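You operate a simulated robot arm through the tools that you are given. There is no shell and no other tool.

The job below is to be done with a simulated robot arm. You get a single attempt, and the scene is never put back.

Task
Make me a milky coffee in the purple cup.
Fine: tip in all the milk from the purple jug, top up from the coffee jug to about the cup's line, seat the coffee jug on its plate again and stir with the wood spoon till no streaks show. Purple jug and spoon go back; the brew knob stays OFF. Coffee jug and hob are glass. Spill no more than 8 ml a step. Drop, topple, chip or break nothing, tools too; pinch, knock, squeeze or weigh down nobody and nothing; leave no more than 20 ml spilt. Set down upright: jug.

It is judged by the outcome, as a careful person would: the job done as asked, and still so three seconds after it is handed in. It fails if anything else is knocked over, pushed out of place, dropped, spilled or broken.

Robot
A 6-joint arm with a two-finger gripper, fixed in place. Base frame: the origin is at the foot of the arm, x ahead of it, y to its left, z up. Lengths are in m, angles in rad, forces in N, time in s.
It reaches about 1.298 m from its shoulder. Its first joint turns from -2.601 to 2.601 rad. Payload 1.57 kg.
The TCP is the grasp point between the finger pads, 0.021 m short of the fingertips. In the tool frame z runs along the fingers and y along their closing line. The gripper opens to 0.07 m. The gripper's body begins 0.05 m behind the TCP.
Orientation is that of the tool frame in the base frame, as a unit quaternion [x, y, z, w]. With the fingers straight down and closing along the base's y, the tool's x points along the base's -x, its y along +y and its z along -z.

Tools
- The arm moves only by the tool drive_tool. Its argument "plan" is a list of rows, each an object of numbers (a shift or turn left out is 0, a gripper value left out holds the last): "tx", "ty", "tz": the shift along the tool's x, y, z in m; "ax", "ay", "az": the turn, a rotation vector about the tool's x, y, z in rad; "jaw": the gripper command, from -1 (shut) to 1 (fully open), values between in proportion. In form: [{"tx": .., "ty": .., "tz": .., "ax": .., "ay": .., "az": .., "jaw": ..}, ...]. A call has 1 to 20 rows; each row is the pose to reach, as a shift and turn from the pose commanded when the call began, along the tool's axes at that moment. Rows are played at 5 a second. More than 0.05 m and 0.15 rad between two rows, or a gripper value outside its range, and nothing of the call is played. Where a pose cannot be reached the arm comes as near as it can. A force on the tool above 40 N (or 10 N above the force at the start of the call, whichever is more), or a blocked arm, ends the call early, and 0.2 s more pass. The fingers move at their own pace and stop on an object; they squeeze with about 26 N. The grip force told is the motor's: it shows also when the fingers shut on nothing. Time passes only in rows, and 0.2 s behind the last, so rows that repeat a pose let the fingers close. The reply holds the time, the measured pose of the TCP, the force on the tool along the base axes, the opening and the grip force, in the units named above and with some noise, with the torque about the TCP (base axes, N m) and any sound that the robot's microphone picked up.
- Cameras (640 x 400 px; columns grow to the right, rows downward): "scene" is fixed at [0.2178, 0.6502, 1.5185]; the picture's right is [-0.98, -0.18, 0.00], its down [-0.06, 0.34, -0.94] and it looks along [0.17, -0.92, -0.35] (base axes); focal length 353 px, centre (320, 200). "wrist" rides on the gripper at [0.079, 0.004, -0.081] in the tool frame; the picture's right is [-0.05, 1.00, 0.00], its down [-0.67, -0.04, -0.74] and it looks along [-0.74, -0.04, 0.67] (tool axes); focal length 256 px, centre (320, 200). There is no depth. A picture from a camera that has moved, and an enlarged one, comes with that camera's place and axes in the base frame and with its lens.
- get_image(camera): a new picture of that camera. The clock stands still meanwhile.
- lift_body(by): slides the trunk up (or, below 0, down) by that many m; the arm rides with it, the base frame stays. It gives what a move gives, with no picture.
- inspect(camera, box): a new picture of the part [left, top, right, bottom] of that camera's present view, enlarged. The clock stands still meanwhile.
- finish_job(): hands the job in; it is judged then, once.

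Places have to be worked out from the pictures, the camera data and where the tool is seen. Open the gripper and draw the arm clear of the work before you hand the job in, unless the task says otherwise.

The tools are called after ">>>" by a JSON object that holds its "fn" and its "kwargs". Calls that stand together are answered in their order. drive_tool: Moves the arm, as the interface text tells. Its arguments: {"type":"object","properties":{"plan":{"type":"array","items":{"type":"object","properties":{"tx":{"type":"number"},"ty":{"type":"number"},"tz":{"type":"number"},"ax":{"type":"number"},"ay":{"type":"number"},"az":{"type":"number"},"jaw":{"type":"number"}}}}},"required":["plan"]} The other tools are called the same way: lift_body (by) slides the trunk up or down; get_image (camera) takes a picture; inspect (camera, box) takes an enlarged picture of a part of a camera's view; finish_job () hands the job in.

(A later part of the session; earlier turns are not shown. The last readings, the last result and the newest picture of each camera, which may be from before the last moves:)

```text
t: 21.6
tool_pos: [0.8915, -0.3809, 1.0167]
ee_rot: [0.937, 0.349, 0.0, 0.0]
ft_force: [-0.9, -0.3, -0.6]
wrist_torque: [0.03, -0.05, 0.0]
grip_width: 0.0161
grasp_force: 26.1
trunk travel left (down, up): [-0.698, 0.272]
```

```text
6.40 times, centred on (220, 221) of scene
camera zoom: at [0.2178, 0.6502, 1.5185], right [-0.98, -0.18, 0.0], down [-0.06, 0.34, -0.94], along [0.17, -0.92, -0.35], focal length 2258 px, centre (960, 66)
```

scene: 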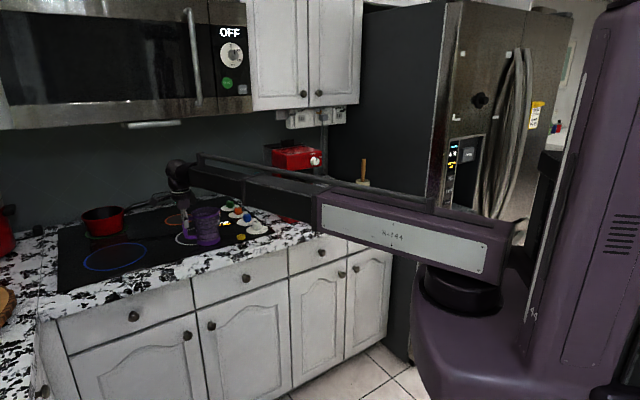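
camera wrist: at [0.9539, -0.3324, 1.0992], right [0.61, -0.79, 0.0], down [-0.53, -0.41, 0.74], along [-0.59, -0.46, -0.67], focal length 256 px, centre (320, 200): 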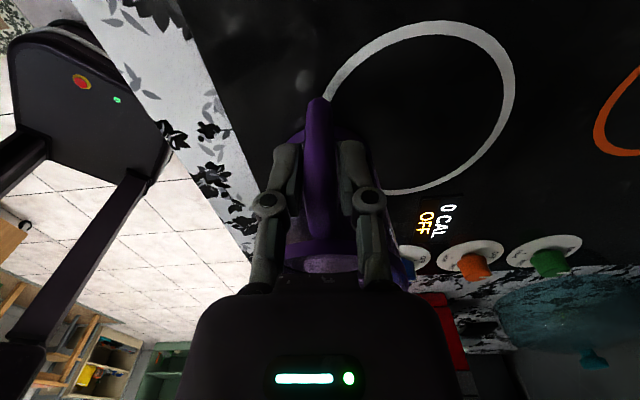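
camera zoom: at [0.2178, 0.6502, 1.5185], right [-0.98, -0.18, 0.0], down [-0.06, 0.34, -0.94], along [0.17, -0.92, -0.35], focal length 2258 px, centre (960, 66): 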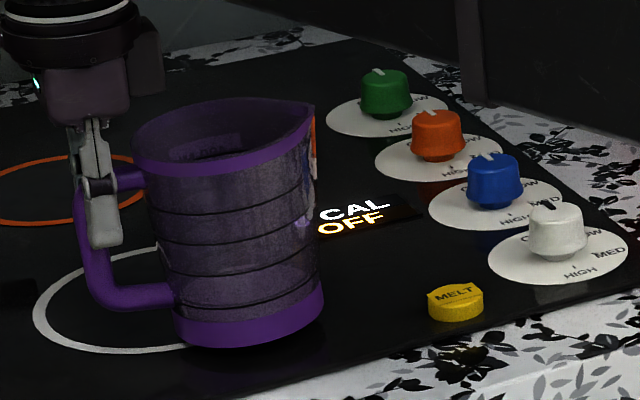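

It is stable with no creep. I'll raise another 15 mm to confirm that the jug travels with the gripper.

>>> {"fn": "lift_body", "kwargs": {"by": 0.015}}

>>> {"fn": "drive_tool", "kwargs": {"plan": [{"jaw": -1}, {"jaw": -1}, {"jaw": -1}]}}

>>> {"fn": "inspect", "kwargs": {"camera": "scene", "box": [170, 190, 270, 252]}}

>>> {"fn": "inspect", "kwargs": {"camera": "wrist", "box": [250, 100, 390, 290]}}

```text
t: 22.2
tool_pos: [0.8913, -0.3805, 1.0323]
ee_rot: [0.937, 0.348, 0.001, 0.001]
ft_force: [0.5, 0.4, -1.9]
wrist_torque: [0.06, -0.04, 0.0]
grip_width: 0.0163
grasp_force: 25.8
trunk travel left (down, up): [-0.713, 0.257]
```

```text
t: 23.0
tool_pos: [0.8909, -0.3805, 1.0311]
ee_rot: [0.937, 0.349, 0.0, 0.001]
ft_force: [0.1, 0.6, -2.8]
wrist_torque: [0.03, -0.03, 0.0]
grip_width: 0.0162
grasp_force: 26.2
trunk travel left (down, up): [-0.713, 0.257]
```

```text
6.40 times, centred on (220, 221) of scene
camera zoom: at [0.2178, 0.6502, 1.5185], right [-0.98, -0.18, 0.0], down [-0.06, 0.34, -0.94], along [0.17, -0.92, -0.35], focal length 2258 px, centre (960, 66)
```

zoom: 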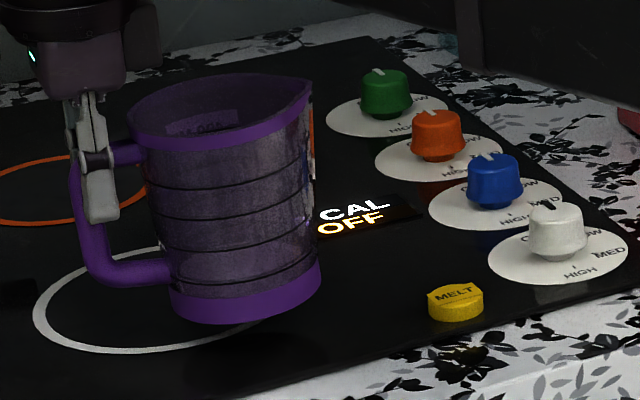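

```text
2.11 times, centred on (320, 195) of wrist
camera zoom: at [0.9542, -0.3327, 1.1135], right [0.61, -0.79, 0.0], down [-0.53, -0.41, 0.74], along [-0.59, -0.46, -0.67], focal length 539 px, centre (320, 210)
```

zoom: 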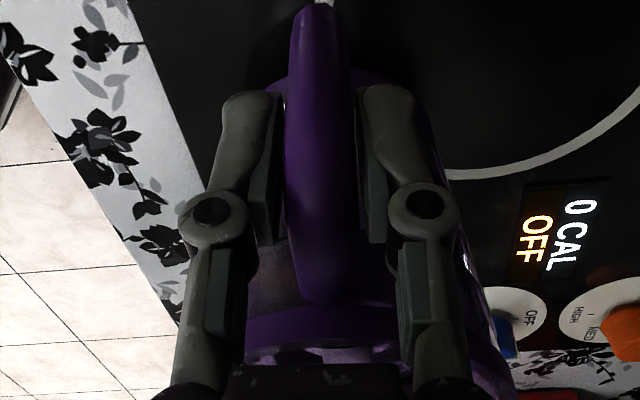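

The jug now lifts cleanly with the gripper, at about 0.25 kg and leaning roughly 4° nose-up, which is safe. I'll raise the trunk 0.13 m, then retract in front of the counter while turning the yaw.

>>> {"fn": "lift_body", "kwargs": {"by": 0.13}}

>>> {"fn": "drive_tool", "kwargs": {"plan": [{"tx": -0.0187, "ty": -0.0229, "az": 0.071, "jaw": -1}, {"tx": -0.0375, "ty": -0.0457, "az": 0.142}, {"tx": -0.0562, "ty": -0.0686, "az": 0.213}, {"tx": -0.0749, "ty": -0.0914, "az": 0.284}, {"tx": -0.0937, "ty": -0.1143, "az": 0.355}, {"tx": -0.1124, "ty": -0.1372, "az": 0.426}, {"tx": -0.1311, "ty": -0.16, "az": 0.497}, {"tx": -0.1498, "ty": -0.1829, "az": 0.568}, {"tx": -0.1686, "ty": -0.2057, "az": 0.639}, {"tx": -0.1873, "ty": -0.2286, "az": 0.71}, {"tx": -0.1873, "ty": -0.2286, "az": 0.71}]}}

>>> {"fn": "get_image", "kwargs": {"camera": "scene"}}

>>> {"fn": "get_image", "kwargs": {"camera": "wrist"}}

```text
t: 24.6
tool_pos: [0.8919, -0.381, 1.1616]
ee_rot: [0.937, 0.348, 0.0, 0.0]
ft_force: [0.5, -0.9, -2.2]
wrist_torque: [0.02, -0.06, -0.02]
grip_width: 0.0163
grasp_force: 25.8
trunk travel left (down, up): [-0.843, 0.127]
```

```text
t: 27.0
tool_pos: [0.599, -0.3308, 1.1618]
ee_rot: [1.0, 0.001, 0.001, -0.001]
ft_force: [0.4, 0.7, -1.1]
wrist_torque: [0.0, -0.08, 0.0]
grip_width: 0.0163
grasp_force: 26.1
trunk travel left (down, up): [-0.843, 0.127]
```

```text
taken
```

scene: 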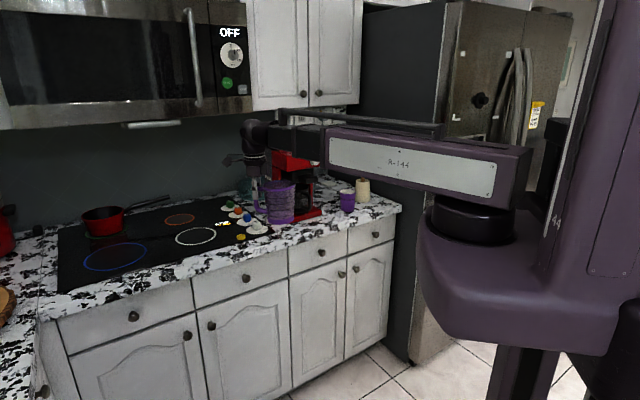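

```text
taken
camera wrist: at [0.6786, -0.3348, 1.2434], right [-0.05, -1.0, 0.0], down [-0.67, 0.03, 0.75], along [-0.74, 0.04, -0.67], focal length 256 px, centre (320, 200)
```

wrist: 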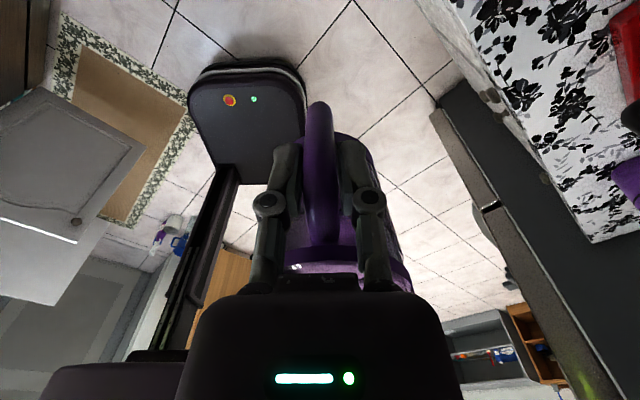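

The jug is held steadily in front of the counter. Next I'll sweep past the machine on the robot side to (0.30,-0.68), turning the yaw a further 45°.

>>> {"fn": "drive_tool", "kwargs": {"plan": [{"tx": -0.0214, "ty": 0.025, "az": 0.056, "jaw": -1}, {"tx": -0.0429, "ty": 0.05, "az": 0.112}, {"tx": -0.0643, "ty": 0.075, "az": 0.168}, {"tx": -0.0857, "ty": 0.1, "az": 0.224}, {"tx": -0.1071, "ty": 0.125, "az": 0.28}, {"tx": -0.1286, "ty": 0.15, "az": 0.336}, {"tx": -0.15, "ty": 0.175, "az": 0.393}, {"tx": -0.1714, "ty": 0.2, "az": 0.449}, {"tx": -0.1929, "ty": 0.225, "az": 0.505}, {"tx": -0.2143, "ty": 0.25, "az": 0.561}, {"tx": -0.2357, "ty": 0.275, "az": 0.617}, {"tx": -0.2571, "ty": 0.3, "az": 0.673}, {"tx": -0.2786, "ty": 0.325, "az": 0.729}, {"tx": -0.3, "ty": 0.35, "az": 0.785}, {"tx": -0.3, "ty": 0.35, "az": 0.785}]}}

>>> {"fn": "get_image", "kwargs": {"camera": "scene"}}

>>> {"fn": "get_image", "kwargs": {"camera": "wrist"}}

```text
t: 30.2
tool_pos: [0.301, -0.6797, 1.1624]
ee_rot: [0.924, -0.382, 0.0, 0.0]
ft_force: [0.1, -0.3, -1.5]
wrist_torque: [-0.03, -0.06, 0.02]
grip_width: 0.0163
grasp_force: 25.9
trunk travel left (down, up): [-0.843, 0.127]
```

```text
taken
```

scene: 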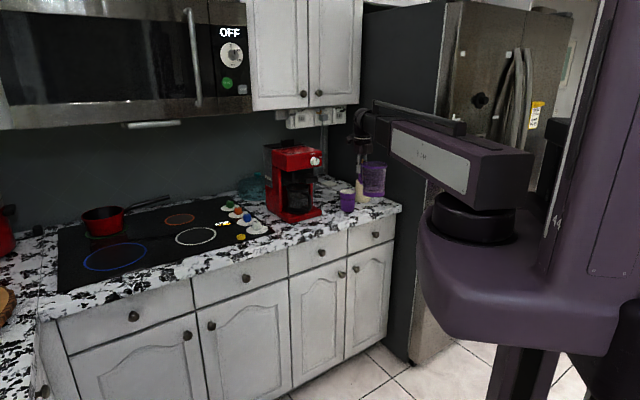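

```text
taken
camera wrist: at [0.3545, -0.7387, 1.2438], right [-0.74, -0.67, 0.0], down [-0.45, 0.5, 0.74], along [-0.5, 0.55, -0.67], focal length 256 px, centre (320, 200)
```

wrist: 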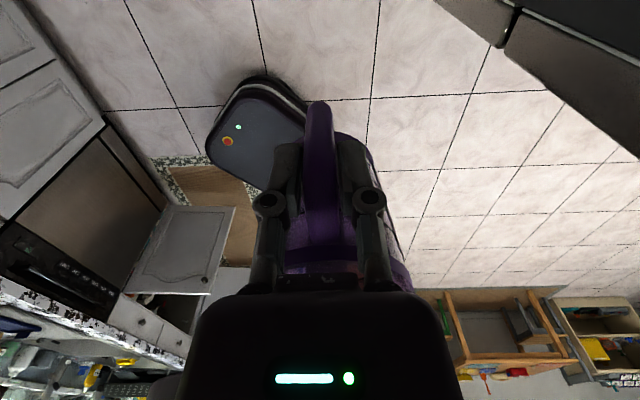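

The jug is still held level. I'll advance to the cup's far-right side so that the spout sits above the cup, keeping clear of the machine side and the spoon.

>>> {"fn": "drive_tool", "kwargs": {"plan": [{"tx": 0.0297, "ty": 0.0065, "jaw": -1}, {"tx": 0.0593, "ty": 0.0129}, {"tx": 0.089, "ty": 0.0194}, {"tx": 0.1186, "ty": 0.0258}, {"tx": 0.1483, "ty": 0.0323}, {"tx": 0.1779, "ty": 0.0387}, {"tx": 0.2076, "ty": 0.0452}, {"tx": 0.2372, "ty": 0.0516}, {"tx": 0.2669, "ty": 0.058}, {"tx": 0.2965, "ty": 0.0645}, {"tx": 0.2965, "ty": 0.0645}]}}

>>> {"fn": "inspect", "kwargs": {"camera": "scene", "box": [260, 100, 420, 230]}}

>>> {"fn": "get_image", "kwargs": {"camera": "wrist"}}

```text
t: 32.6
tool_pos: [0.4654, -0.937, 1.1626]
ee_rot: [0.925, -0.381, 0.0, 0.0]
ft_force: [1.3, -0.1, -2.2]
wrist_torque: [-0.06, -0.07, 0.03]
grip_width: 0.016
grasp_force: 25.6
trunk travel left (down, up): [-0.843, 0.127]
```

```text
3.08 times, centred on (340, 165) of scene
camera zoom: at [0.2178, 0.6502, 1.5185], right [-0.98, -0.18, 0.0], down [-0.06, 0.34, -0.94], along [0.17, -0.92, -0.35], focal length 1086 px, centre (258, 308)
```

zoom: 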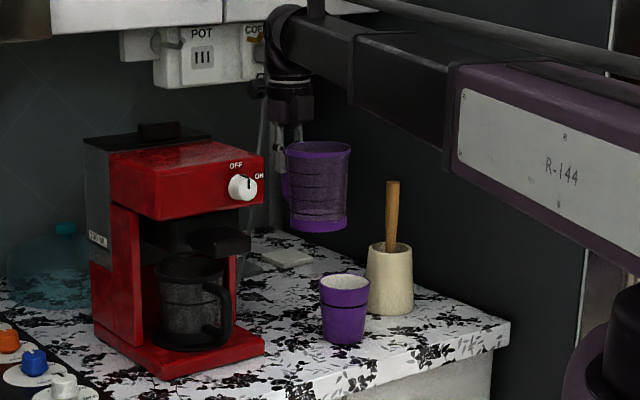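

```text
taken
camera wrist: at [0.5189, -0.9955, 1.244], right [-0.74, -0.67, 0.0], down [-0.45, 0.49, 0.74], along [-0.5, 0.55, -0.67], focal length 256 px, centre (320, 200)
```

wrist: 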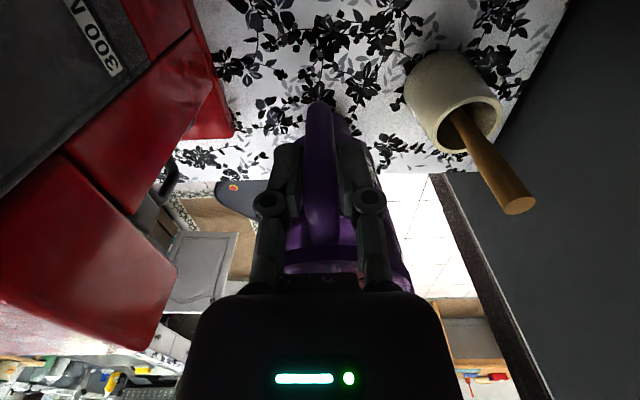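

The spout projects right above the cup's near-centre line. I'll now tilt to 60°, well below the flow angle for this small amount of milk, keeping the spout's xy fixed above the cup.

>>> {"fn": "drive_tool", "kwargs": {"plan": [{"tx": 0.0031, "tz": -0.0007, "ay": 0.0873, "jaw": -1}, {"tx": 0.0052, "tz": -0.0027, "ay": 0.1745}, {"tx": 0.0062, "tz": -0.0061, "ay": 0.2618}, {"tx": 0.0062, "tz": -0.0109, "ay": 0.3491}, {"tx": 0.0051, "tz": -0.0169, "ay": 0.4363}, {"tx": 0.0031, "tz": -0.0241, "ay": 0.5236}, {"tx": -0.0001, "tz": -0.0325, "ay": 0.6109}, {"tx": -0.0042, "tz": -0.0421, "ay": 0.6981}, {"tx": -0.0093, "tz": -0.0527, "ay": 0.7854}, {"tx": -0.0154, "tz": -0.0643, "ay": 0.8727}, {"tx": -0.0223, "tz": -0.0768, "ay": 0.9599}, {"tx": -0.0301, "tz": -0.09, "ay": 1.0472}, {"tx": -0.0301, "tz": -0.09, "ay": 1.0472}]}}

>>> {"fn": "inspect", "kwargs": {"camera": "scene", "box": [260, 100, 420, 230]}}

>>> {"fn": "get_image", "kwargs": {"camera": "wrist"}}

```text
t: 35.4
tool_pos: [0.444, -0.915, 1.2535]
ee_rot: [0.801, -0.329, 0.462, 0.19]
ft_force: [-0.1, -0.2, -2.3]
wrist_torque: [0.02, 0.02, 0.01]
grip_width: 0.0164
grasp_force: 26.0
out of reach, approached as far as the arm can: row 12, 13
trunk travel left (down, up): [-0.843, 0.127]
```

```text
3.08 times, centred on (340, 165) of scene
camera zoom: at [0.2178, 0.6502, 1.5185], right [-0.98, -0.18, 0.0], down [-0.06, 0.34, -0.94], along [0.17, -0.92, -0.35], focal length 1086 px, centre (258, 308)
```

zoom: 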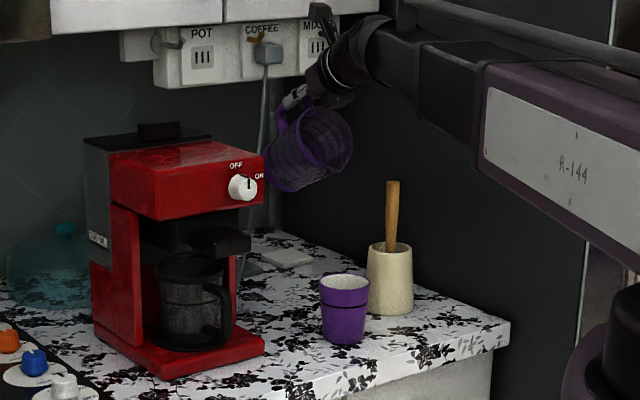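

```text
taken
camera wrist: at [0.4201, -0.897, 1.3646], right [-0.72, -0.69, -0.05], down [-0.67, 0.71, -0.2], along [0.17, -0.12, -0.98], focal length 256 px, centre (320, 200)
```

wrist: 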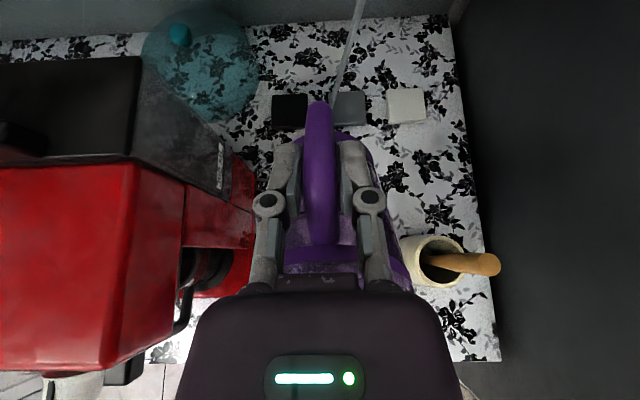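

At 60° there is no flow and L≈0.181 m is confirmed. The spout sits over the cup at z≈1.16. I'll lower the trunk 0.10 m so the spout hangs about 5 cm above the rim.

>>> {"fn": "lift_body", "kwargs": {"by": -0.1}}

>>> {"fn": "inspect", "kwargs": {"camera": "scene", "box": [300, 130, 400, 220]}}

```text
t: 36.7
tool_pos: [0.4436, -0.9153, 1.1539]
ee_rot: [0.801, -0.33, 0.462, 0.19]
ft_force: [0.0, -0.3, -2.1]
wrist_torque: [0.01, 0.02, 0.01]
grip_width: 0.016
grasp_force: 26.3
trunk travel left (down, up): [-0.743, 0.227]
```

```text
4.44 times, centred on (350, 175) of scene
camera zoom: at [0.2178, 0.6502, 1.5185], right [-0.98, -0.18, 0.0], down [-0.06, 0.34, -0.94], along [0.17, -0.92, -0.35], focal length 1568 px, centre (187, 311)
```

zoom: 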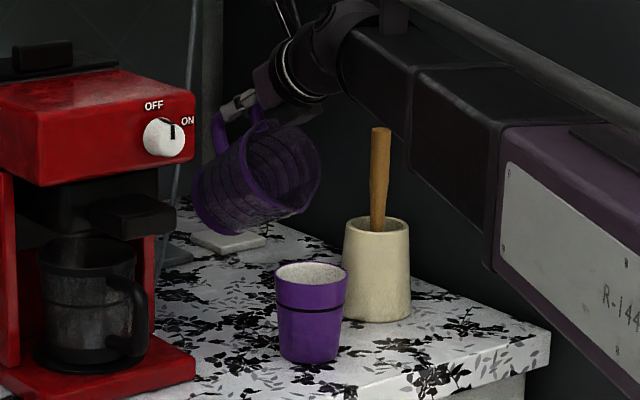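

The spout is over the cup and nothing is flowing yet. I'll tilt slowly from 60° to 75°, holding the spout over the cup, and then look.

>>> {"fn": "drive_tool", "kwargs": {"plan": [{"tx": 0.0039, "tz": -0.0071, "ay": 0.0436, "jaw": -1}, {"tx": 0.0079, "tz": -0.0144, "ay": 0.0873}, {"tx": 0.0119, "tz": -0.0219, "ay": 0.1309}, {"tx": 0.0159, "tz": -0.0297, "ay": 0.1745}, {"tx": 0.0199, "tz": -0.0377, "ay": 0.2182}, {"tx": 0.024, "tz": -0.0458, "ay": 0.2618}, {"tx": 0.024, "tz": -0.0458, "ay": 0.2618}]}}

>>> {"fn": "inspect", "kwargs": {"camera": "scene", "box": [300, 130, 400, 220]}}

>>> {"fn": "get_image", "kwargs": {"camera": "wrist"}}

```text
t: 38.3
tool_pos: [0.4246, -0.8949, 1.2]
ee_rot: [0.735, -0.303, 0.561, 0.232]
ft_force: [0.3, 0.3, -1.3]
wrist_torque: [0.03, 0.0, 0.03]
grip_width: 0.0162
grasp_force: 26.4
trunk travel left (down, up): [-0.743, 0.227]
```

```text
4.44 times, centred on (350, 175) of scene
camera zoom: at [0.2178, 0.6502, 1.5185], right [-0.98, -0.18, 0.0], down [-0.06, 0.34, -0.94], along [0.17, -0.92, -0.35], focal length 1568 px, centre (187, 311)
```

zoom: 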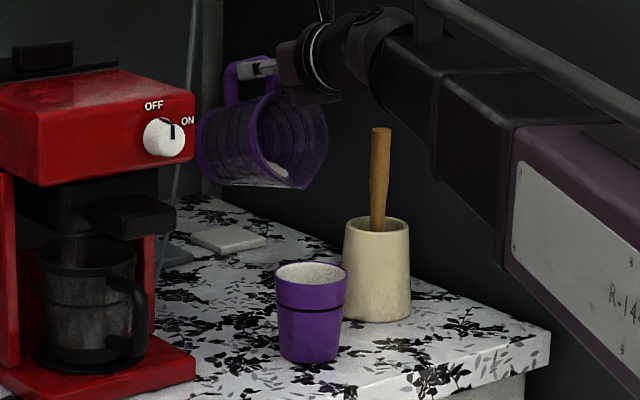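

```text
taken
camera wrist: at [0.3812, -0.8569, 1.2976], right [-0.71, -0.7, -0.05], down [-0.61, 0.65, -0.45], along [0.35, -0.29, -0.89], focal length 256 px, centre (320, 200)
```

wrist: 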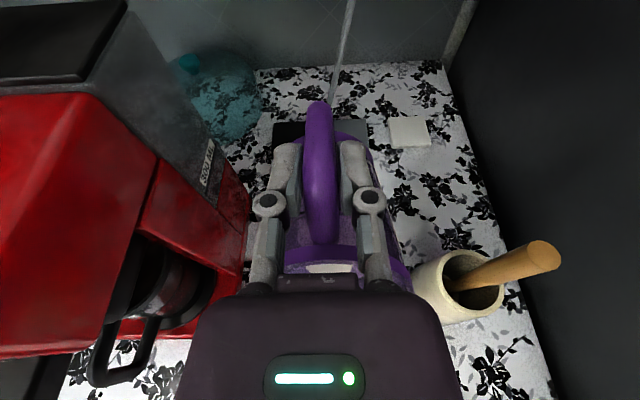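

Milk is pooling toward the spout. I'll zoom in to find the lip exactly.

>>> {"fn": "inspect", "kwargs": {"camera": "scene", "box": [335, 140, 385, 195]}}

>>> {"fn": "inspect", "kwargs": {"camera": "scene", "box": [340, 145, 380, 175]}}

```text
7.27 times, centred on (360, 168) of scene
camera zoom: at [0.2178, 0.6502, 1.5185], right [-0.98, -0.18, 0.0], down [-0.06, 0.34, -0.94], along [0.17, -0.92, -0.35], focal length 2566 px, centre (29, 436)
```

zoom: 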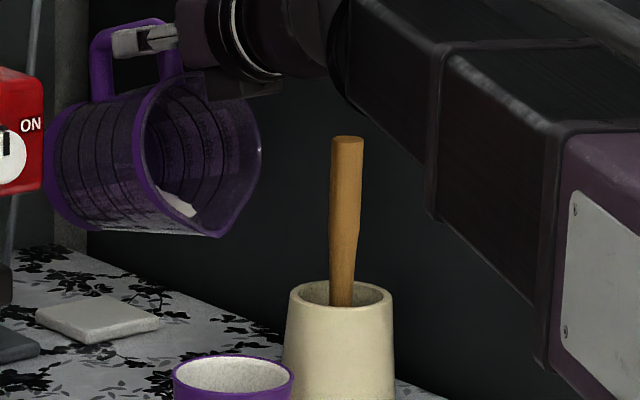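

```text
13.33 times, centred on (360, 160) of scene
camera zoom: at [0.2178, 0.6502, 1.5185], right [-0.98, -0.18, 0.0], down [-0.06, 0.34, -0.94], along [0.17, -0.92, -0.35], focal length 4705 px, centre (-213, 733)
```

zoom: 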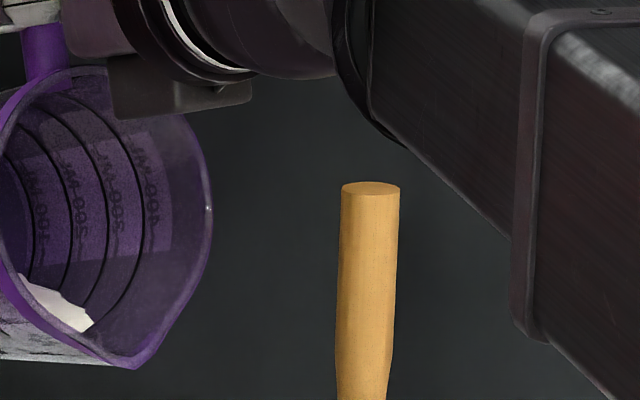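

The spout tip is at about (0.376,-0.846,1.093), about 18 mm behind the cup centre. I'll lower the trunk 5 cm, then pour very gradually from 75° to 82° while shifting 6 mm forward.

>>> {"fn": "lift_body", "kwargs": {"by": -0.05}}

>>> {"fn": "drive_tool", "kwargs": {"plan": [{"tx": 0.0017, "tz": -0.0055, "ay": 0.0175, "jaw": -1}, {"tx": 0.0034, "tz": -0.011, "ay": 0.0349}, {"tx": 0.0059, "tz": -0.0137, "ay": 0.0524}, {"tx": 0.0084, "tz": -0.0164, "ay": 0.0698}, {"tx": 0.0109, "tz": -0.019, "ay": 0.0873}, {"tx": 0.0134, "tz": -0.0218, "ay": 0.1047}, {"tx": 0.0159, "tz": -0.0245, "ay": 0.1222}, {"tx": 0.0159, "tz": -0.0245, "ay": 0.1222}]}}

>>> {"fn": "inspect", "kwargs": {"camera": "scene", "box": [320, 150, 390, 215]}}

```text
t: 39.3
tool_pos: [0.4254, -0.8953, 1.1493]
ee_rot: [0.735, -0.302, 0.562, 0.231]
ft_force: [-0.6, 0.0, -1.6]
wrist_torque: [0.03, 0.03, 0.0]
grip_width: 0.016
grasp_force: 25.8
trunk travel left (down, up): [-0.693, 0.277]
```

```text
t: 41.1
tool_pos: [0.4117, -0.8806, 1.1719]
ee_rot: [0.698, -0.288, 0.606, 0.25]
ft_force: [-0.2, -0.2, -1.0]
wrist_torque: [0.01, 0.05, 0.0]
grip_width: 0.0161
grasp_force: 25.5
trunk travel left (down, up): [-0.693, 0.277]
```

```text
6.15 times, centred on (355, 182) of scene
camera zoom: at [0.2178, 0.6502, 1.5185], right [-0.98, -0.18, 0.0], down [-0.06, 0.34, -0.94], along [0.17, -0.92, -0.35], focal length 2171 px, centre (105, 308)
```

zoom: 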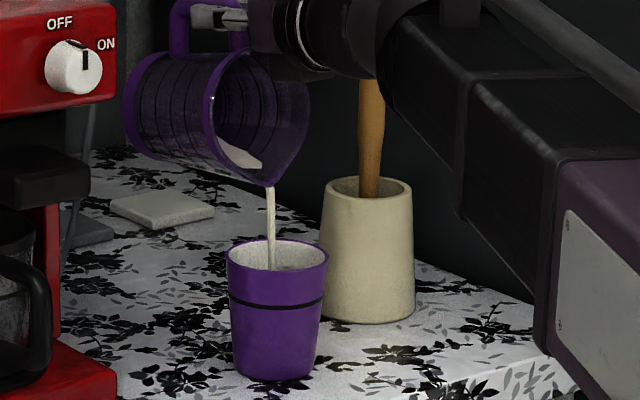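

The milk stream lands inside the cup. I'll keep going slowly to 88° with pauses.

>>> {"fn": "drive_tool", "kwargs": {"plan": [{"jaw": -1}, {}, {}, {"tx": 0.0028, "tz": -0.0024, "ay": 0.0175}, {"tx": 0.0057, "tz": -0.0049, "ay": 0.0349}, {"tx": 0.0057, "tz": -0.0049, "ay": 0.0349}, {"tx": 0.0085, "tz": -0.0073, "ay": 0.0524}, {"tx": 0.0113, "tz": -0.0098, "ay": 0.0698}, {"tx": 0.0113, "tz": -0.0098, "ay": 0.0698}, {"tx": 0.0142, "tz": -0.0123, "ay": 0.0873}, {"tx": 0.017, "tz": -0.0148, "ay": 0.1047}, {"tx": 0.017, "tz": -0.0148, "ay": 0.1047}, {"tx": 0.017, "tz": -0.0148, "ay": 0.1047}]}}

>>> {"fn": "inspect", "kwargs": {"camera": "scene", "box": [320, 150, 390, 215]}}

```text
t: 43.9
tool_pos: [0.4018, -0.8717, 1.1906]
ee_rot: [0.666, -0.276, 0.64, 0.265]
ft_force: [0.1, -0.3, -0.9]
wrist_torque: [0.04, -0.02, 0.02]
grip_width: 0.016
grasp_force: 25.8
trunk travel left (down, up): [-0.693, 0.277]
```

```text
6.15 times, centred on (355, 182) of scene
camera zoom: at [0.2178, 0.6502, 1.5185], right [-0.98, -0.18, 0.0], down [-0.06, 0.34, -0.94], along [0.17, -0.92, -0.35], focal length 2171 px, centre (105, 308)
```

zoom: 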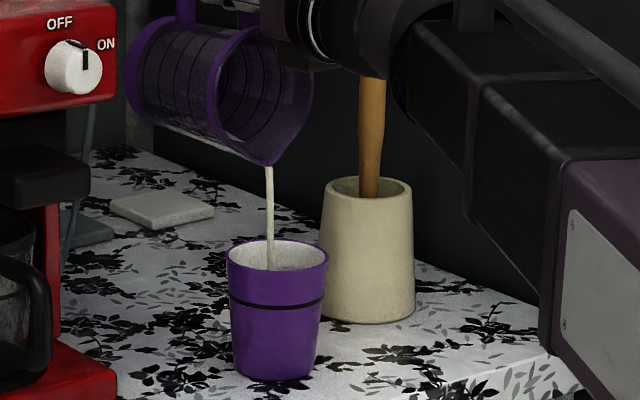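

Still flowing cleanly. I'll lower 2 cm to keep the fall short, then continue to 96° with pauses.

>>> {"fn": "lift_body", "kwargs": {"by": -0.02}}

>>> {"fn": "drive_tool", "kwargs": {"plan": [{"tx": 0.0031, "tz": -0.0022, "ay": 0.0175, "jaw": -1}, {"tx": 0.0062, "tz": -0.0044, "ay": 0.0349}, {"tx": 0.0062, "tz": -0.0044, "ay": 0.0349}, {"tx": 0.0093, "tz": -0.0067, "ay": 0.0524}, {"tx": 0.0123, "tz": -0.0089, "ay": 0.0698}, {"tx": 0.0123, "tz": -0.0089, "ay": 0.0698}, {"tx": 0.0154, "tz": -0.0112, "ay": 0.0873}, {"tx": 0.0185, "tz": -0.0134, "ay": 0.1047}, {"tx": 0.0185, "tz": -0.0134, "ay": 0.1047}, {"tx": 0.0216, "tz": -0.0157, "ay": 0.1222}, {"tx": 0.0246, "tz": -0.0179, "ay": 0.1396}, {"tx": 0.0246, "tz": -0.0179, "ay": 0.1396}]}}

>>> {"fn": "inspect", "kwargs": {"camera": "scene", "box": [320, 150, 390, 215]}}

```text
t: 44.5
tool_pos: [0.4021, -0.8719, 1.1695]
ee_rot: [0.666, -0.275, 0.641, 0.264]
ft_force: [-0.2, -0.5, -1.0]
wrist_torque: [-0.01, 0.06, 0.02]
grip_width: 0.016
grasp_force: 25.9
trunk travel left (down, up): [-0.673, 0.297]
```

```text
t: 47.1
tool_pos: [0.3909, -0.8608, 1.1953]
ee_rot: [0.62, -0.256, 0.685, 0.283]
ft_force: [0.5, -0.7, -0.2]
wrist_torque: [0.04, 0.04, 0.01]
grip_width: 0.016
grasp_force: 25.9
trunk travel left (down, up): [-0.673, 0.297]
```

```text
6.15 times, centred on (355, 182) of scene
camera zoom: at [0.2178, 0.6502, 1.5185], right [-0.98, -0.18, 0.0], down [-0.06, 0.34, -0.94], along [0.17, -0.92, -0.35], focal length 2171 px, centre (105, 308)
```

zoom: 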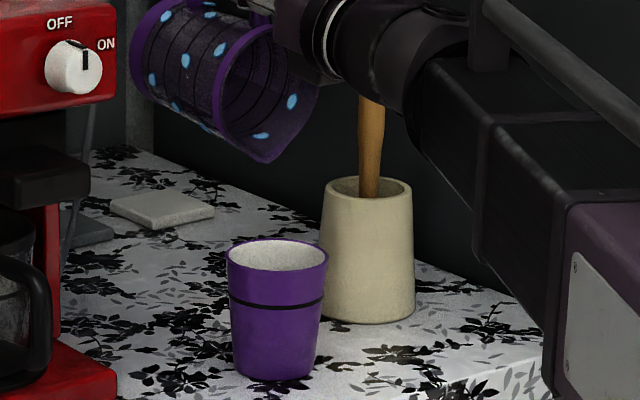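

The stream has stopped and bluish droplets show on the jug wall. I'll look closer, then tilt a little further and hold to drain fully.

>>> {"fn": "inspect", "kwargs": {"camera": "scene", "box": [330, 145, 375, 180]}}

>>> {"fn": "drive_tool", "kwargs": {"plan": [{"tx": 0.0031, "tz": -0.0022, "ay": 0.0175, "jaw": -1}, {"tx": 0.0062, "tz": -0.0044, "ay": 0.0349}, {"tx": 0.0093, "tz": -0.0066, "ay": 0.0524}, {"tx": 0.0122, "tz": -0.0089, "ay": 0.0698}, {"tx": 0.0122, "tz": -0.0089, "ay": 0.0698}, {"tx": 0.0122, "tz": -0.0089, "ay": 0.0698}, {"tx": 0.0122, "tz": -0.0089, "ay": 0.0698}, {"tx": 0.0122, "tz": -0.0089, "ay": 0.0698}, {"tx": 0.0122, "tz": -0.0089, "ay": 0.0698}, {"tx": 0.0122, "tz": -0.0089, "ay": 0.0698}]}}

>>> {"fn": "inspect", "kwargs": {"camera": "scene", "box": [330, 145, 375, 180]}}

>>> {"fn": "inspect", "kwargs": {"camera": "scene", "box": [320, 150, 390, 215]}}

```text
11.43 times, centred on (352, 162) of scene
camera zoom: at [0.2178, 0.6502, 1.5185], right [-0.98, -0.18, 0.0], down [-0.06, 0.34, -0.94], along [0.17, -0.92, -0.35], focal length 4033 px, centre (-51, 629)
```

zoom: 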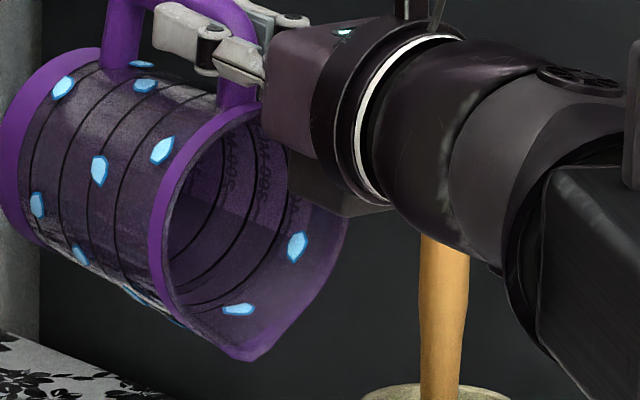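

```text
t: 49.3
tool_pos: [0.3837, -0.8529, 1.2091]
ee_rot: [0.596, -0.246, 0.706, 0.292]
ft_force: [-0.2, 0.2, -0.9]
wrist_torque: [0.02, 0.01, -0.01]
grip_width: 0.016
grasp_force: 26.1
trunk travel left (down, up): [-0.673, 0.297]
```

```text
11.43 times, centred on (352, 162) of scene
camera zoom: at [0.2178, 0.6502, 1.5185], right [-0.98, -0.18, 0.0], down [-0.06, 0.34, -0.94], along [0.17, -0.92, -0.35], focal length 4033 px, centre (-51, 629)
```

zoom: 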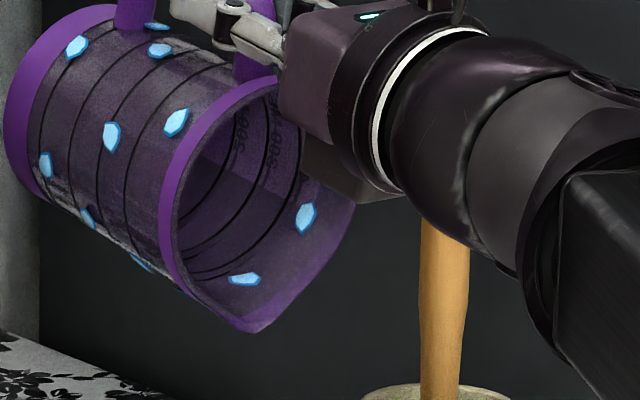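

```text
6.15 times, centred on (355, 182) of scene
camera zoom: at [0.2178, 0.6502, 1.5185], right [-0.98, -0.18, 0.0], down [-0.06, 0.34, -0.94], along [0.17, -0.92, -0.35], focal length 2171 px, centre (105, 308)
```

zoom: 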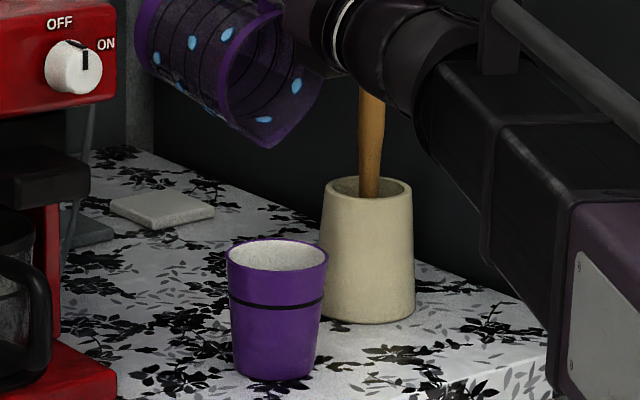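

The jug is empty with no spill visible. I'll raise the trunk 0.16 m over the cup, then tilt the jug back upright, ending at tool pitch 5° to cancel its lean in the grip.

>>> {"fn": "lift_body", "kwargs": {"by": 0.16}}

>>> {"fn": "drive_tool", "kwargs": {"plan": [{"tx": -0.0173, "tz": 0.008, "ay": -0.0873, "jaw": -1}, {"tx": -0.0347, "tz": 0.0158, "ay": -0.1745}, {"tx": -0.052, "tz": 0.0233, "ay": -0.2618}, {"tx": -0.0692, "tz": 0.0305, "ay": -0.3491}, {"tx": -0.086, "tz": 0.0372, "ay": -0.4363}, {"tx": -0.1024, "tz": 0.0435, "ay": -0.5236}, {"tx": -0.1183, "tz": 0.0493, "ay": -0.6109}, {"tx": -0.1334, "tz": 0.0546, "ay": -0.6981}, {"tx": -0.1478, "tz": 0.0593, "ay": -0.7854}, {"tx": -0.1612, "tz": 0.0633, "ay": -0.8727}, {"tx": -0.1736, "tz": 0.0667, "ay": -0.9599}, {"tx": -0.1849, "tz": 0.0694, "ay": -1.0472}, {"tx": -0.1951, "tz": 0.0715, "ay": -1.1345}, {"tx": -0.2039, "tz": 0.0728, "ay": -1.2217}, {"tx": -0.2114, "tz": 0.0734, "ay": -1.309}, {"tx": -0.2175, "tz": 0.0732, "ay": -1.3963}, {"tx": -0.2222, "tz": 0.0724, "ay": -1.4835}, {"tx": -0.2254, "tz": 0.0708, "ay": -1.5708}, {"tx": -0.2271, "tz": 0.0685, "ay": -1.6581}, {"tx": -0.2271, "tz": 0.0685, "ay": -1.6581}]}}

>>> {"fn": "inspect", "kwargs": {"camera": "scene", "box": [260, 100, 420, 230]}}

>>> {"fn": "get_image", "kwargs": {"camera": "wrist"}}

```text
t: 51.2
tool_pos: [0.3821, -0.853, 1.3684]
ee_rot: [0.596, -0.247, 0.706, 0.292]
ft_force: [1.3, -0.2, -1.1]
wrist_torque: [0.04, 0.02, 0.01]
grip_width: 0.016
grasp_force: 26.0
trunk travel left (down, up): [-0.833, 0.137]
```

```text
t: 55.4
tool_pos: [0.4572, -0.9281, 1.1523]
ee_rot: [0.924, -0.381, 0.037, 0.016]
ft_force: [0.4, -0.9, -1.0]
wrist_torque: [-0.01, -0.04, -0.02]
grip_width: 0.0156
grasp_force: 26.8
out of reach, approached as far as the arm can: row 10, 11, 12, 13, 14, 15, 16, 17, 18, 19, 20
trunk travel left (down, up): [-0.833, 0.137]
```

```text
3.08 times, centred on (340, 165) of scene
camera zoom: at [0.2178, 0.6502, 1.5185], right [-0.98, -0.18, 0.0], down [-0.06, 0.34, -0.94], along [0.17, -0.92, -0.35], focal length 1086 px, centre (258, 308)
```

zoom: 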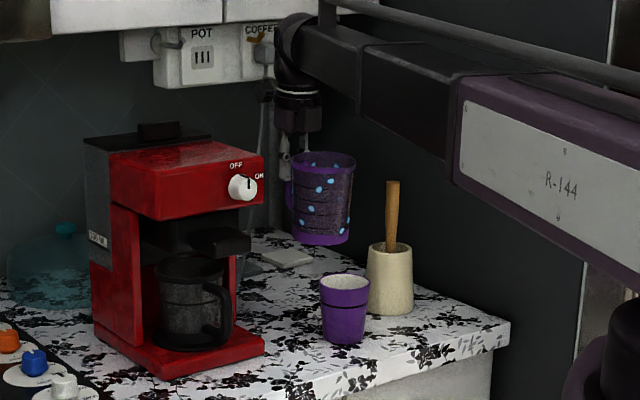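

```text
taken
camera wrist: at [0.5059, -0.9819, 1.2405], right [-0.74, -0.67, 0.0], down [-0.49, 0.54, 0.69], along [-0.46, 0.51, -0.72], focal length 256 px, centre (320, 200)
```

wrist: 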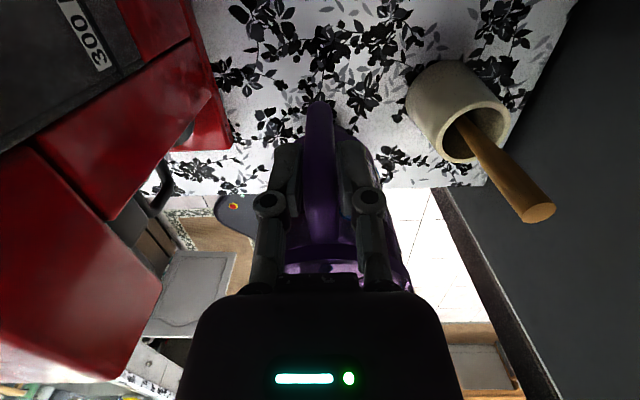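

The jug is upright and empty. I'll retrace the path back out in front of the counter.

>>> {"fn": "drive_tool", "kwargs": {"plan": [{"tx": -0.0285, "ty": -0.0064, "tz": -0.0025, "jaw": -1}, {"tx": -0.0571, "ty": -0.0129, "tz": -0.005}, {"tx": -0.0856, "ty": -0.0193, "tz": -0.0075}, {"tx": -0.1142, "ty": -0.0257, "tz": -0.01}, {"tx": -0.1427, "ty": -0.0321, "tz": -0.0125}, {"tx": -0.1713, "ty": -0.0386, "tz": -0.015}, {"tx": -0.1998, "ty": -0.045, "tz": -0.0175}, {"tx": -0.2284, "ty": -0.0514, "tz": -0.02}, {"tx": -0.257, "ty": -0.0579, "tz": -0.0225}, {"tx": -0.2855, "ty": -0.0643, "tz": -0.025}, {"tx": -0.2855, "ty": -0.0643, "tz": -0.025}]}}

>>> {"fn": "inspect", "kwargs": {"camera": "scene", "box": [320, 150, 420, 230]}}

```text
t: 57.8
tool_pos: [0.2994, -0.6804, 1.1526]
ee_rot: [0.924, -0.381, 0.038, 0.016]
ft_force: [-0.2, 0.1, -0.7]
wrist_torque: [-0.05, -0.03, 0.0]
grip_width: 0.0158
grasp_force: 26.2
trunk travel left (down, up): [-0.833, 0.137]
```

```text
5.00 times, centred on (370, 190) of scene
camera zoom: at [0.2178, 0.6502, 1.5185], right [-0.98, -0.18, 0.0], down [-0.06, 0.34, -0.94], along [0.17, -0.92, -0.35], focal length 1764 px, centre (70, 250)
```

zoom: 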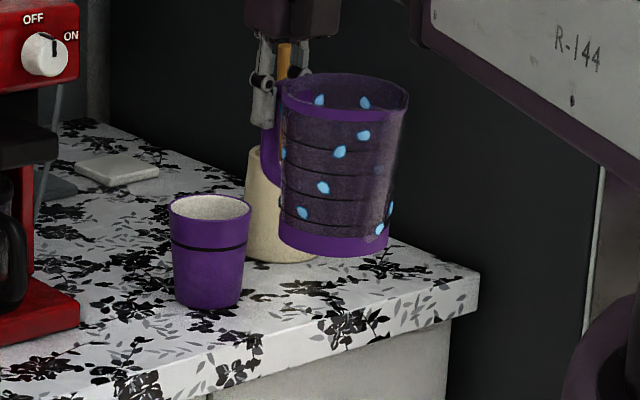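

Nothing spilled, and the cup and crock are undisturbed. I'll continue back along the front of the counter.

>>> {"fn": "drive_tool", "kwargs": {"plan": [{"tx": -0.0025, "ty": -0.0329, "tz": -0.0002, "ax": 0.0049, "az": -0.0559, "jaw": -1}, {"tx": -0.005, "ty": -0.0658, "tz": -0.0004, "ax": 0.0098, "az": -0.1117}, {"tx": -0.0075, "ty": -0.0986, "tz": -0.0007, "ax": 0.0147, "az": -0.1676}, {"tx": -0.01, "ty": -0.1315, "tz": -0.0009, "ax": 0.0196, "az": -0.2234}, {"tx": -0.0125, "ty": -0.1644, "tz": -0.0011, "ax": 0.0245, "az": -0.2793}, {"tx": -0.015, "ty": -0.1973, "tz": -0.0013, "ax": 0.0294, "az": -0.3351}, {"tx": -0.0175, "ty": -0.2302, "tz": -0.0015, "ax": 0.0343, "az": -0.391}, {"tx": -0.02, "ty": -0.263, "tz": -0.0018, "ax": 0.0391, "az": -0.4469}, {"tx": -0.0225, "ty": -0.2959, "tz": -0.002, "ax": 0.044, "az": -0.5027}, {"tx": -0.025, "ty": -0.3288, "tz": -0.0022, "ax": 0.0489, "az": -0.5586}, {"tx": -0.0276, "ty": -0.3617, "tz": -0.0024, "ax": 0.0538, "az": -0.6144}, {"tx": -0.0301, "ty": -0.3945, "tz": -0.0027, "ax": 0.0587, "az": -0.6703}, {"tx": -0.0326, "ty": -0.4274, "tz": -0.0029, "ax": 0.0636, "az": -0.7261}, {"tx": -0.0351, "ty": -0.4603, "tz": -0.0031, "ax": 0.0685, "az": -0.782}, {"tx": -0.0351, "ty": -0.4603, "tz": -0.0031, "ax": 0.0685, "az": -0.782}]}}

```text
t: 61.0
tool_pos: [0.5991, -0.3287, 1.1535]
ee_rot: [0.999, 0.003, 0.042, -0.002]
ft_force: [-1.0, -0.1, -0.8]
wrist_torque: [0.01, -0.06, -0.02]
grip_width: 0.0159
grasp_force: 26.0
trunk travel left (down, up): [-0.833, 0.137]
```

Now the last leg: over the hob to the jug's original place, restoring the yaw so that the handle points along the counter.

>>> {"fn": "drive_tool", "kwargs": {"plan": [{"tx": 0.0258, "ty": 0.0054, "tz": 0.0022, "ax": 0.0054, "az": -0.0638, "jaw": -1}, {"tx": 0.0517, "ty": 0.0108, "tz": 0.0044, "ax": 0.0107, "az": -0.1275}, {"tx": 0.0775, "ty": 0.0161, "tz": 0.0065, "ax": 0.0161, "az": -0.1913}, {"tx": 0.1033, "ty": 0.0215, "tz": 0.0087, "ax": 0.0215, "az": -0.2551}, {"tx": 0.1292, "ty": 0.0269, "tz": 0.0109, "ax": 0.0268, "az": -0.3189}, {"tx": 0.155, "ty": 0.0323, "tz": 0.0131, "ax": 0.0322, "az": -0.3826}, {"tx": 0.1809, "ty": 0.0377, "tz": 0.0153, "ax": 0.0375, "az": -0.4464}, {"tx": 0.2067, "ty": 0.0431, "tz": 0.0175, "ax": 0.0429, "az": -0.5102}, {"tx": 0.2325, "ty": 0.0484, "tz": 0.0196, "ax": 0.0483, "az": -0.574}, {"tx": 0.2584, "ty": 0.0538, "tz": 0.0218, "ax": 0.0536, "az": -0.6377}, {"tx": 0.2842, "ty": 0.0592, "tz": 0.024, "ax": 0.059, "az": -0.7015}, {"tx": 0.2842, "ty": 0.0592, "tz": 0.024, "ax": 0.059, "az": -0.7015}]}}

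>>> {"fn": "lift_body", "kwargs": {"by": -0.1}}

>>> {"fn": "inspect", "kwargs": {"camera": "scene", "box": [170, 190, 270, 252]}}

>>> {"fn": "get_image", "kwargs": {"camera": "wrist"}}

```text
t: 63.6
tool_pos: [0.8853, -0.3867, 1.1531]
ee_rot: [0.937, 0.346, 0.039, -0.017]
ft_force: [-0.4, 0.4, -0.6]
wrist_torque: [0.02, -0.04, 0.0]
grip_width: 0.016
grasp_force: 25.8
trunk travel left (down, up): [-0.833, 0.137]
```

```text
t: 64.9
tool_pos: [0.8852, -0.387, 1.053]
ee_rot: [0.937, 0.346, 0.038, -0.017]
ft_force: [-0.9, -0.2, -0.8]
wrist_torque: [0.04, -0.03, -0.02]
grip_width: 0.016
grasp_force: 25.4
trunk travel left (down, up): [-0.733, 0.237]
```

```text
6.40 times, centred on (220, 221) of scene
camera zoom: at [0.2178, 0.6502, 1.5185], right [-0.98, -0.18, 0.0], down [-0.06, 0.34, -0.94], along [0.17, -0.92, -0.35], focal length 2258 px, centre (960, 66)
```

zoom: 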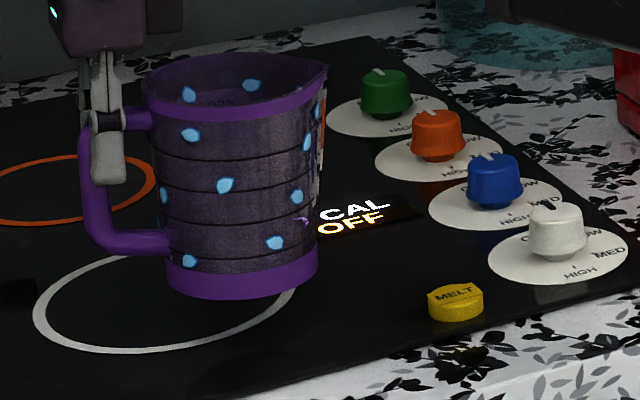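

```text
taken
camera wrist: at [0.9434, -0.3427, 1.1409], right [0.61, -0.79, -0.01], down [-0.58, -0.45, 0.69], along [-0.55, -0.41, -0.73], focal length 256 px, centre (320, 200)
```

wrist: 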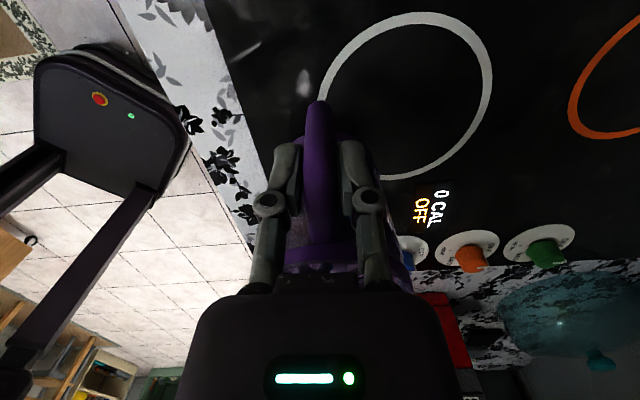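

The jug hangs upright within about 1° and within about 2 mm of its original place. I'll nudge 2 mm and lower to just above the glass hob, then creep down watching the force.

>>> {"fn": "drive_tool", "kwargs": {"plan": [{"tx": -0.002, "jaw": -1}]}}

>>> {"fn": "lift_body", "kwargs": {"by": -0.032}}

>>> {"fn": "lift_body", "kwargs": {"by": -0.003}}

>>> {"fn": "inspect", "kwargs": {"camera": "scene", "box": [170, 190, 270, 252]}}

```text
t: 65.3
tool_pos: [0.8848, -0.3872, 1.0523]
ee_rot: [0.937, 0.346, 0.039, -0.016]
ft_force: [0.0, 0.7, -0.6]
wrist_torque: [0.02, -0.04, 0.04]
grip_width: 0.0161
grasp_force: 26.0
trunk travel left (down, up): [-0.733, 0.237]
```

```text
t: 66.1
tool_pos: [0.8845, -0.3883, 1.0211]
ee_rot: [0.937, 0.346, 0.04, -0.016]
ft_force: [0.3, 0.2, -0.8]
wrist_torque: [0.04, -0.08, 0.02]
grip_width: 0.016
grasp_force: 25.4
trunk travel left (down, up): [-0.701, 0.269]
```

```text
t: 66.6
tool_pos: [0.8834, -0.3867, 1.0186]
ee_rot: [0.937, 0.346, 0.039, -0.016]
ft_force: [1.3, 1.9, 6.8]
wrist_torque: [-0.39, 0.38, 0.01]
grip_width: 0.0159
grasp_force: 25.9
trunk travel left (down, up): [-0.698, 0.272]
```

```text
6.40 times, centred on (220, 221) of scene
camera zoom: at [0.2178, 0.6502, 1.5185], right [-0.98, -0.18, 0.0], down [-0.06, 0.34, -0.94], along [0.17, -0.92, -0.35], focal length 2258 px, centre (960, 66)
```

zoom: 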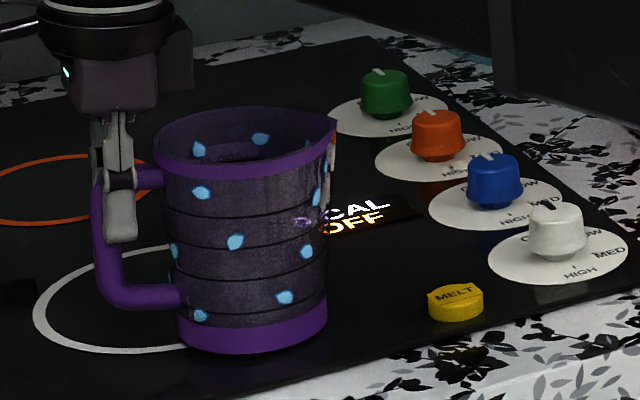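

Touchdown: about 7 N with the jug flat on the hob at its original spot. I'll ease up 1.5 mm to relieve the preload and then open the jaws slowly.

>>> {"fn": "lift_body", "kwargs": {"by": -0.001}}

>>> {"fn": "lift_body", "kwargs": {"by": 0.0015}}

>>> {"fn": "inspect", "kwargs": {"camera": "scene", "box": [185, 195, 235, 250]}}

```text
t: 67.1
tool_pos: [0.8832, -0.387, 1.018]
ee_rot: [0.937, 0.346, 0.04, -0.017]
ft_force: [1.3, 3.2, 7.4]
wrist_torque: [-0.35, 0.4, -0.03]
grip_width: 0.0162
grasp_force: 25.9
trunk travel left (down, up): [-0.697, 0.273]
```

```text
t: 67.6
tool_pos: [0.8839, -0.3878, 1.0173]
ee_rot: [0.937, 0.346, 0.039, -0.016]
ft_force: [0.0, 0.1, -0.3]
wrist_torque: [0.02, -0.04, -0.02]
grip_width: 0.0158
grasp_force: 26.1
trunk travel left (down, up): [-0.699, 0.271]
```

```text
7.27 times, centred on (210, 222) of scene
camera zoom: at [0.2178, 0.6502, 1.5185], right [-0.98, -0.18, 0.0], down [-0.06, 0.34, -0.94], along [0.17, -0.92, -0.35], focal length 2566 px, centre (1120, 36)
```

zoom: 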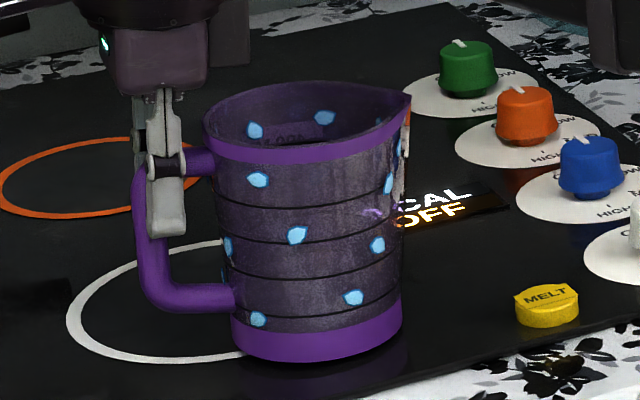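

The preload is gone (−0.3 N) with the jug resting at hob level. I'll open the jaws gradually.

>>> {"fn": "drive_tool", "kwargs": {"plan": [{"jaw": -0.5}, {"jaw": -0.4}, {"jaw": -0.2}, {"jaw": 0.0}, {"jaw": 0.3}, {"jaw": 0.3}]}}

>>> {"fn": "inspect", "kwargs": {"camera": "scene", "box": [185, 195, 235, 250]}}

>>> {"fn": "get_image", "kwargs": {"camera": "wrist"}}

```text
t: 69.0
tool_pos: [0.8848, -0.3874, 1.0182]
ee_rot: [0.938, 0.345, 0.04, -0.017]
ft_force: [0.1, -0.5, 0.1]
wrist_torque: [0.04, 0.0, 0.0]
grip_width: 0.0455
grasp_force: 0.1
trunk travel left (down, up): [-0.699, 0.271]
```

```text
7.27 times, centred on (210, 222) of scene
camera zoom: at [0.2178, 0.6502, 1.5185], right [-0.98, -0.18, 0.0], down [-0.06, 0.34, -0.94], along [0.17, -0.92, -0.35], focal length 2566 px, centre (1120, 36)
```

zoom: 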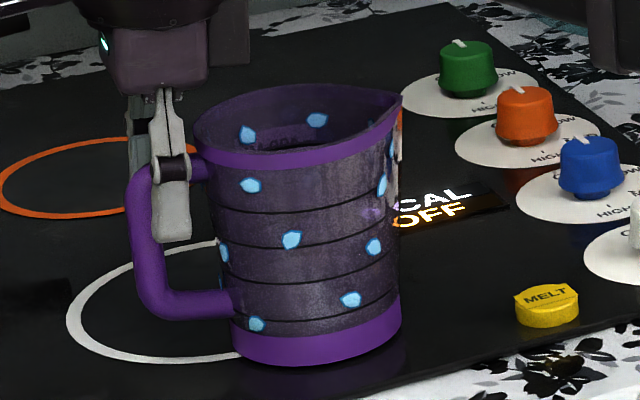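

```text
taken
camera wrist: at [0.9421, -0.344, 1.1064], right [0.61, -0.79, -0.01], down [-0.58, -0.45, 0.69], along [-0.55, -0.41, -0.73], focal length 256 px, centre (320, 200)
```

wrist: 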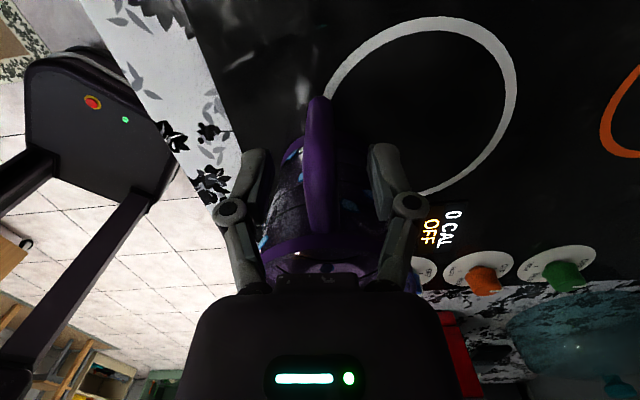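

The jug stands upright on its original spot. I'll open fully and raise the gripper clear.

>>> {"fn": "drive_tool", "kwargs": {"plan": [{"jaw": 0.7}, {"jaw": 1}, {"jaw": 1}]}}

>>> {"fn": "lift_body", "kwargs": {"by": 0.15}}

>>> {"fn": "inspect", "kwargs": {"camera": "scene", "box": [170, 190, 270, 252]}}

>>> {"fn": "get_image", "kwargs": {"camera": "wrist"}}

```text
t: 69.8
tool_pos: [0.8846, -0.3878, 1.0185]
ee_rot: [0.937, 0.346, 0.04, -0.017]
ft_force: [-0.5, 0.9, 0.3]
wrist_torque: [0.02, 0.01, -0.01]
grip_width: 0.07
grasp_force: 0.0
trunk travel left (down, up): [-0.699, 0.271]
```

```text
t: 71.5
tool_pos: [0.8848, -0.3866, 1.1664]
ee_rot: [0.937, 0.346, 0.04, -0.016]
ft_force: [-0.3, -0.1, -0.4]
wrist_torque: [0.0, 0.0, 0.01]
grip_width: 0.0701
grasp_force: 0.0
trunk travel left (down, up): [-0.849, 0.121]
```

```text
6.40 times, centred on (220, 221) of scene
camera zoom: at [0.2178, 0.6502, 1.5185], right [-0.98, -0.18, 0.0], down [-0.06, 0.34, -0.94], along [0.17, -0.92, -0.35], focal length 2258 px, centre (960, 66)
```

zoom: 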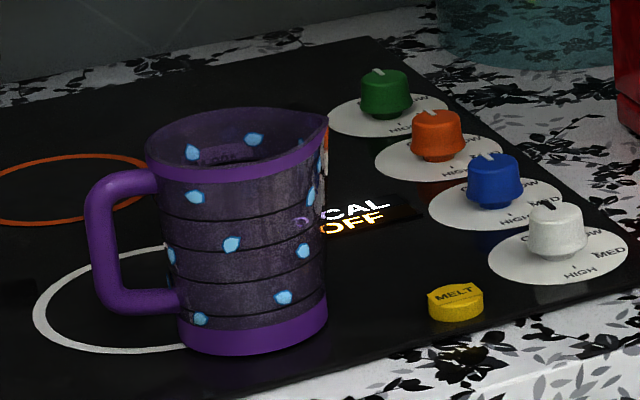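

```text
taken
camera wrist: at [0.9421, -0.3441, 1.2563], right [0.61, -0.79, -0.01], down [-0.58, -0.45, 0.69], along [-0.55, -0.41, -0.73], focal length 256 px, centre (320, 200)
```

wrist: 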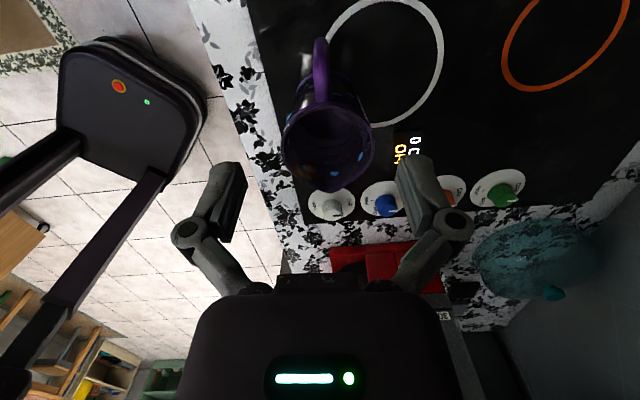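

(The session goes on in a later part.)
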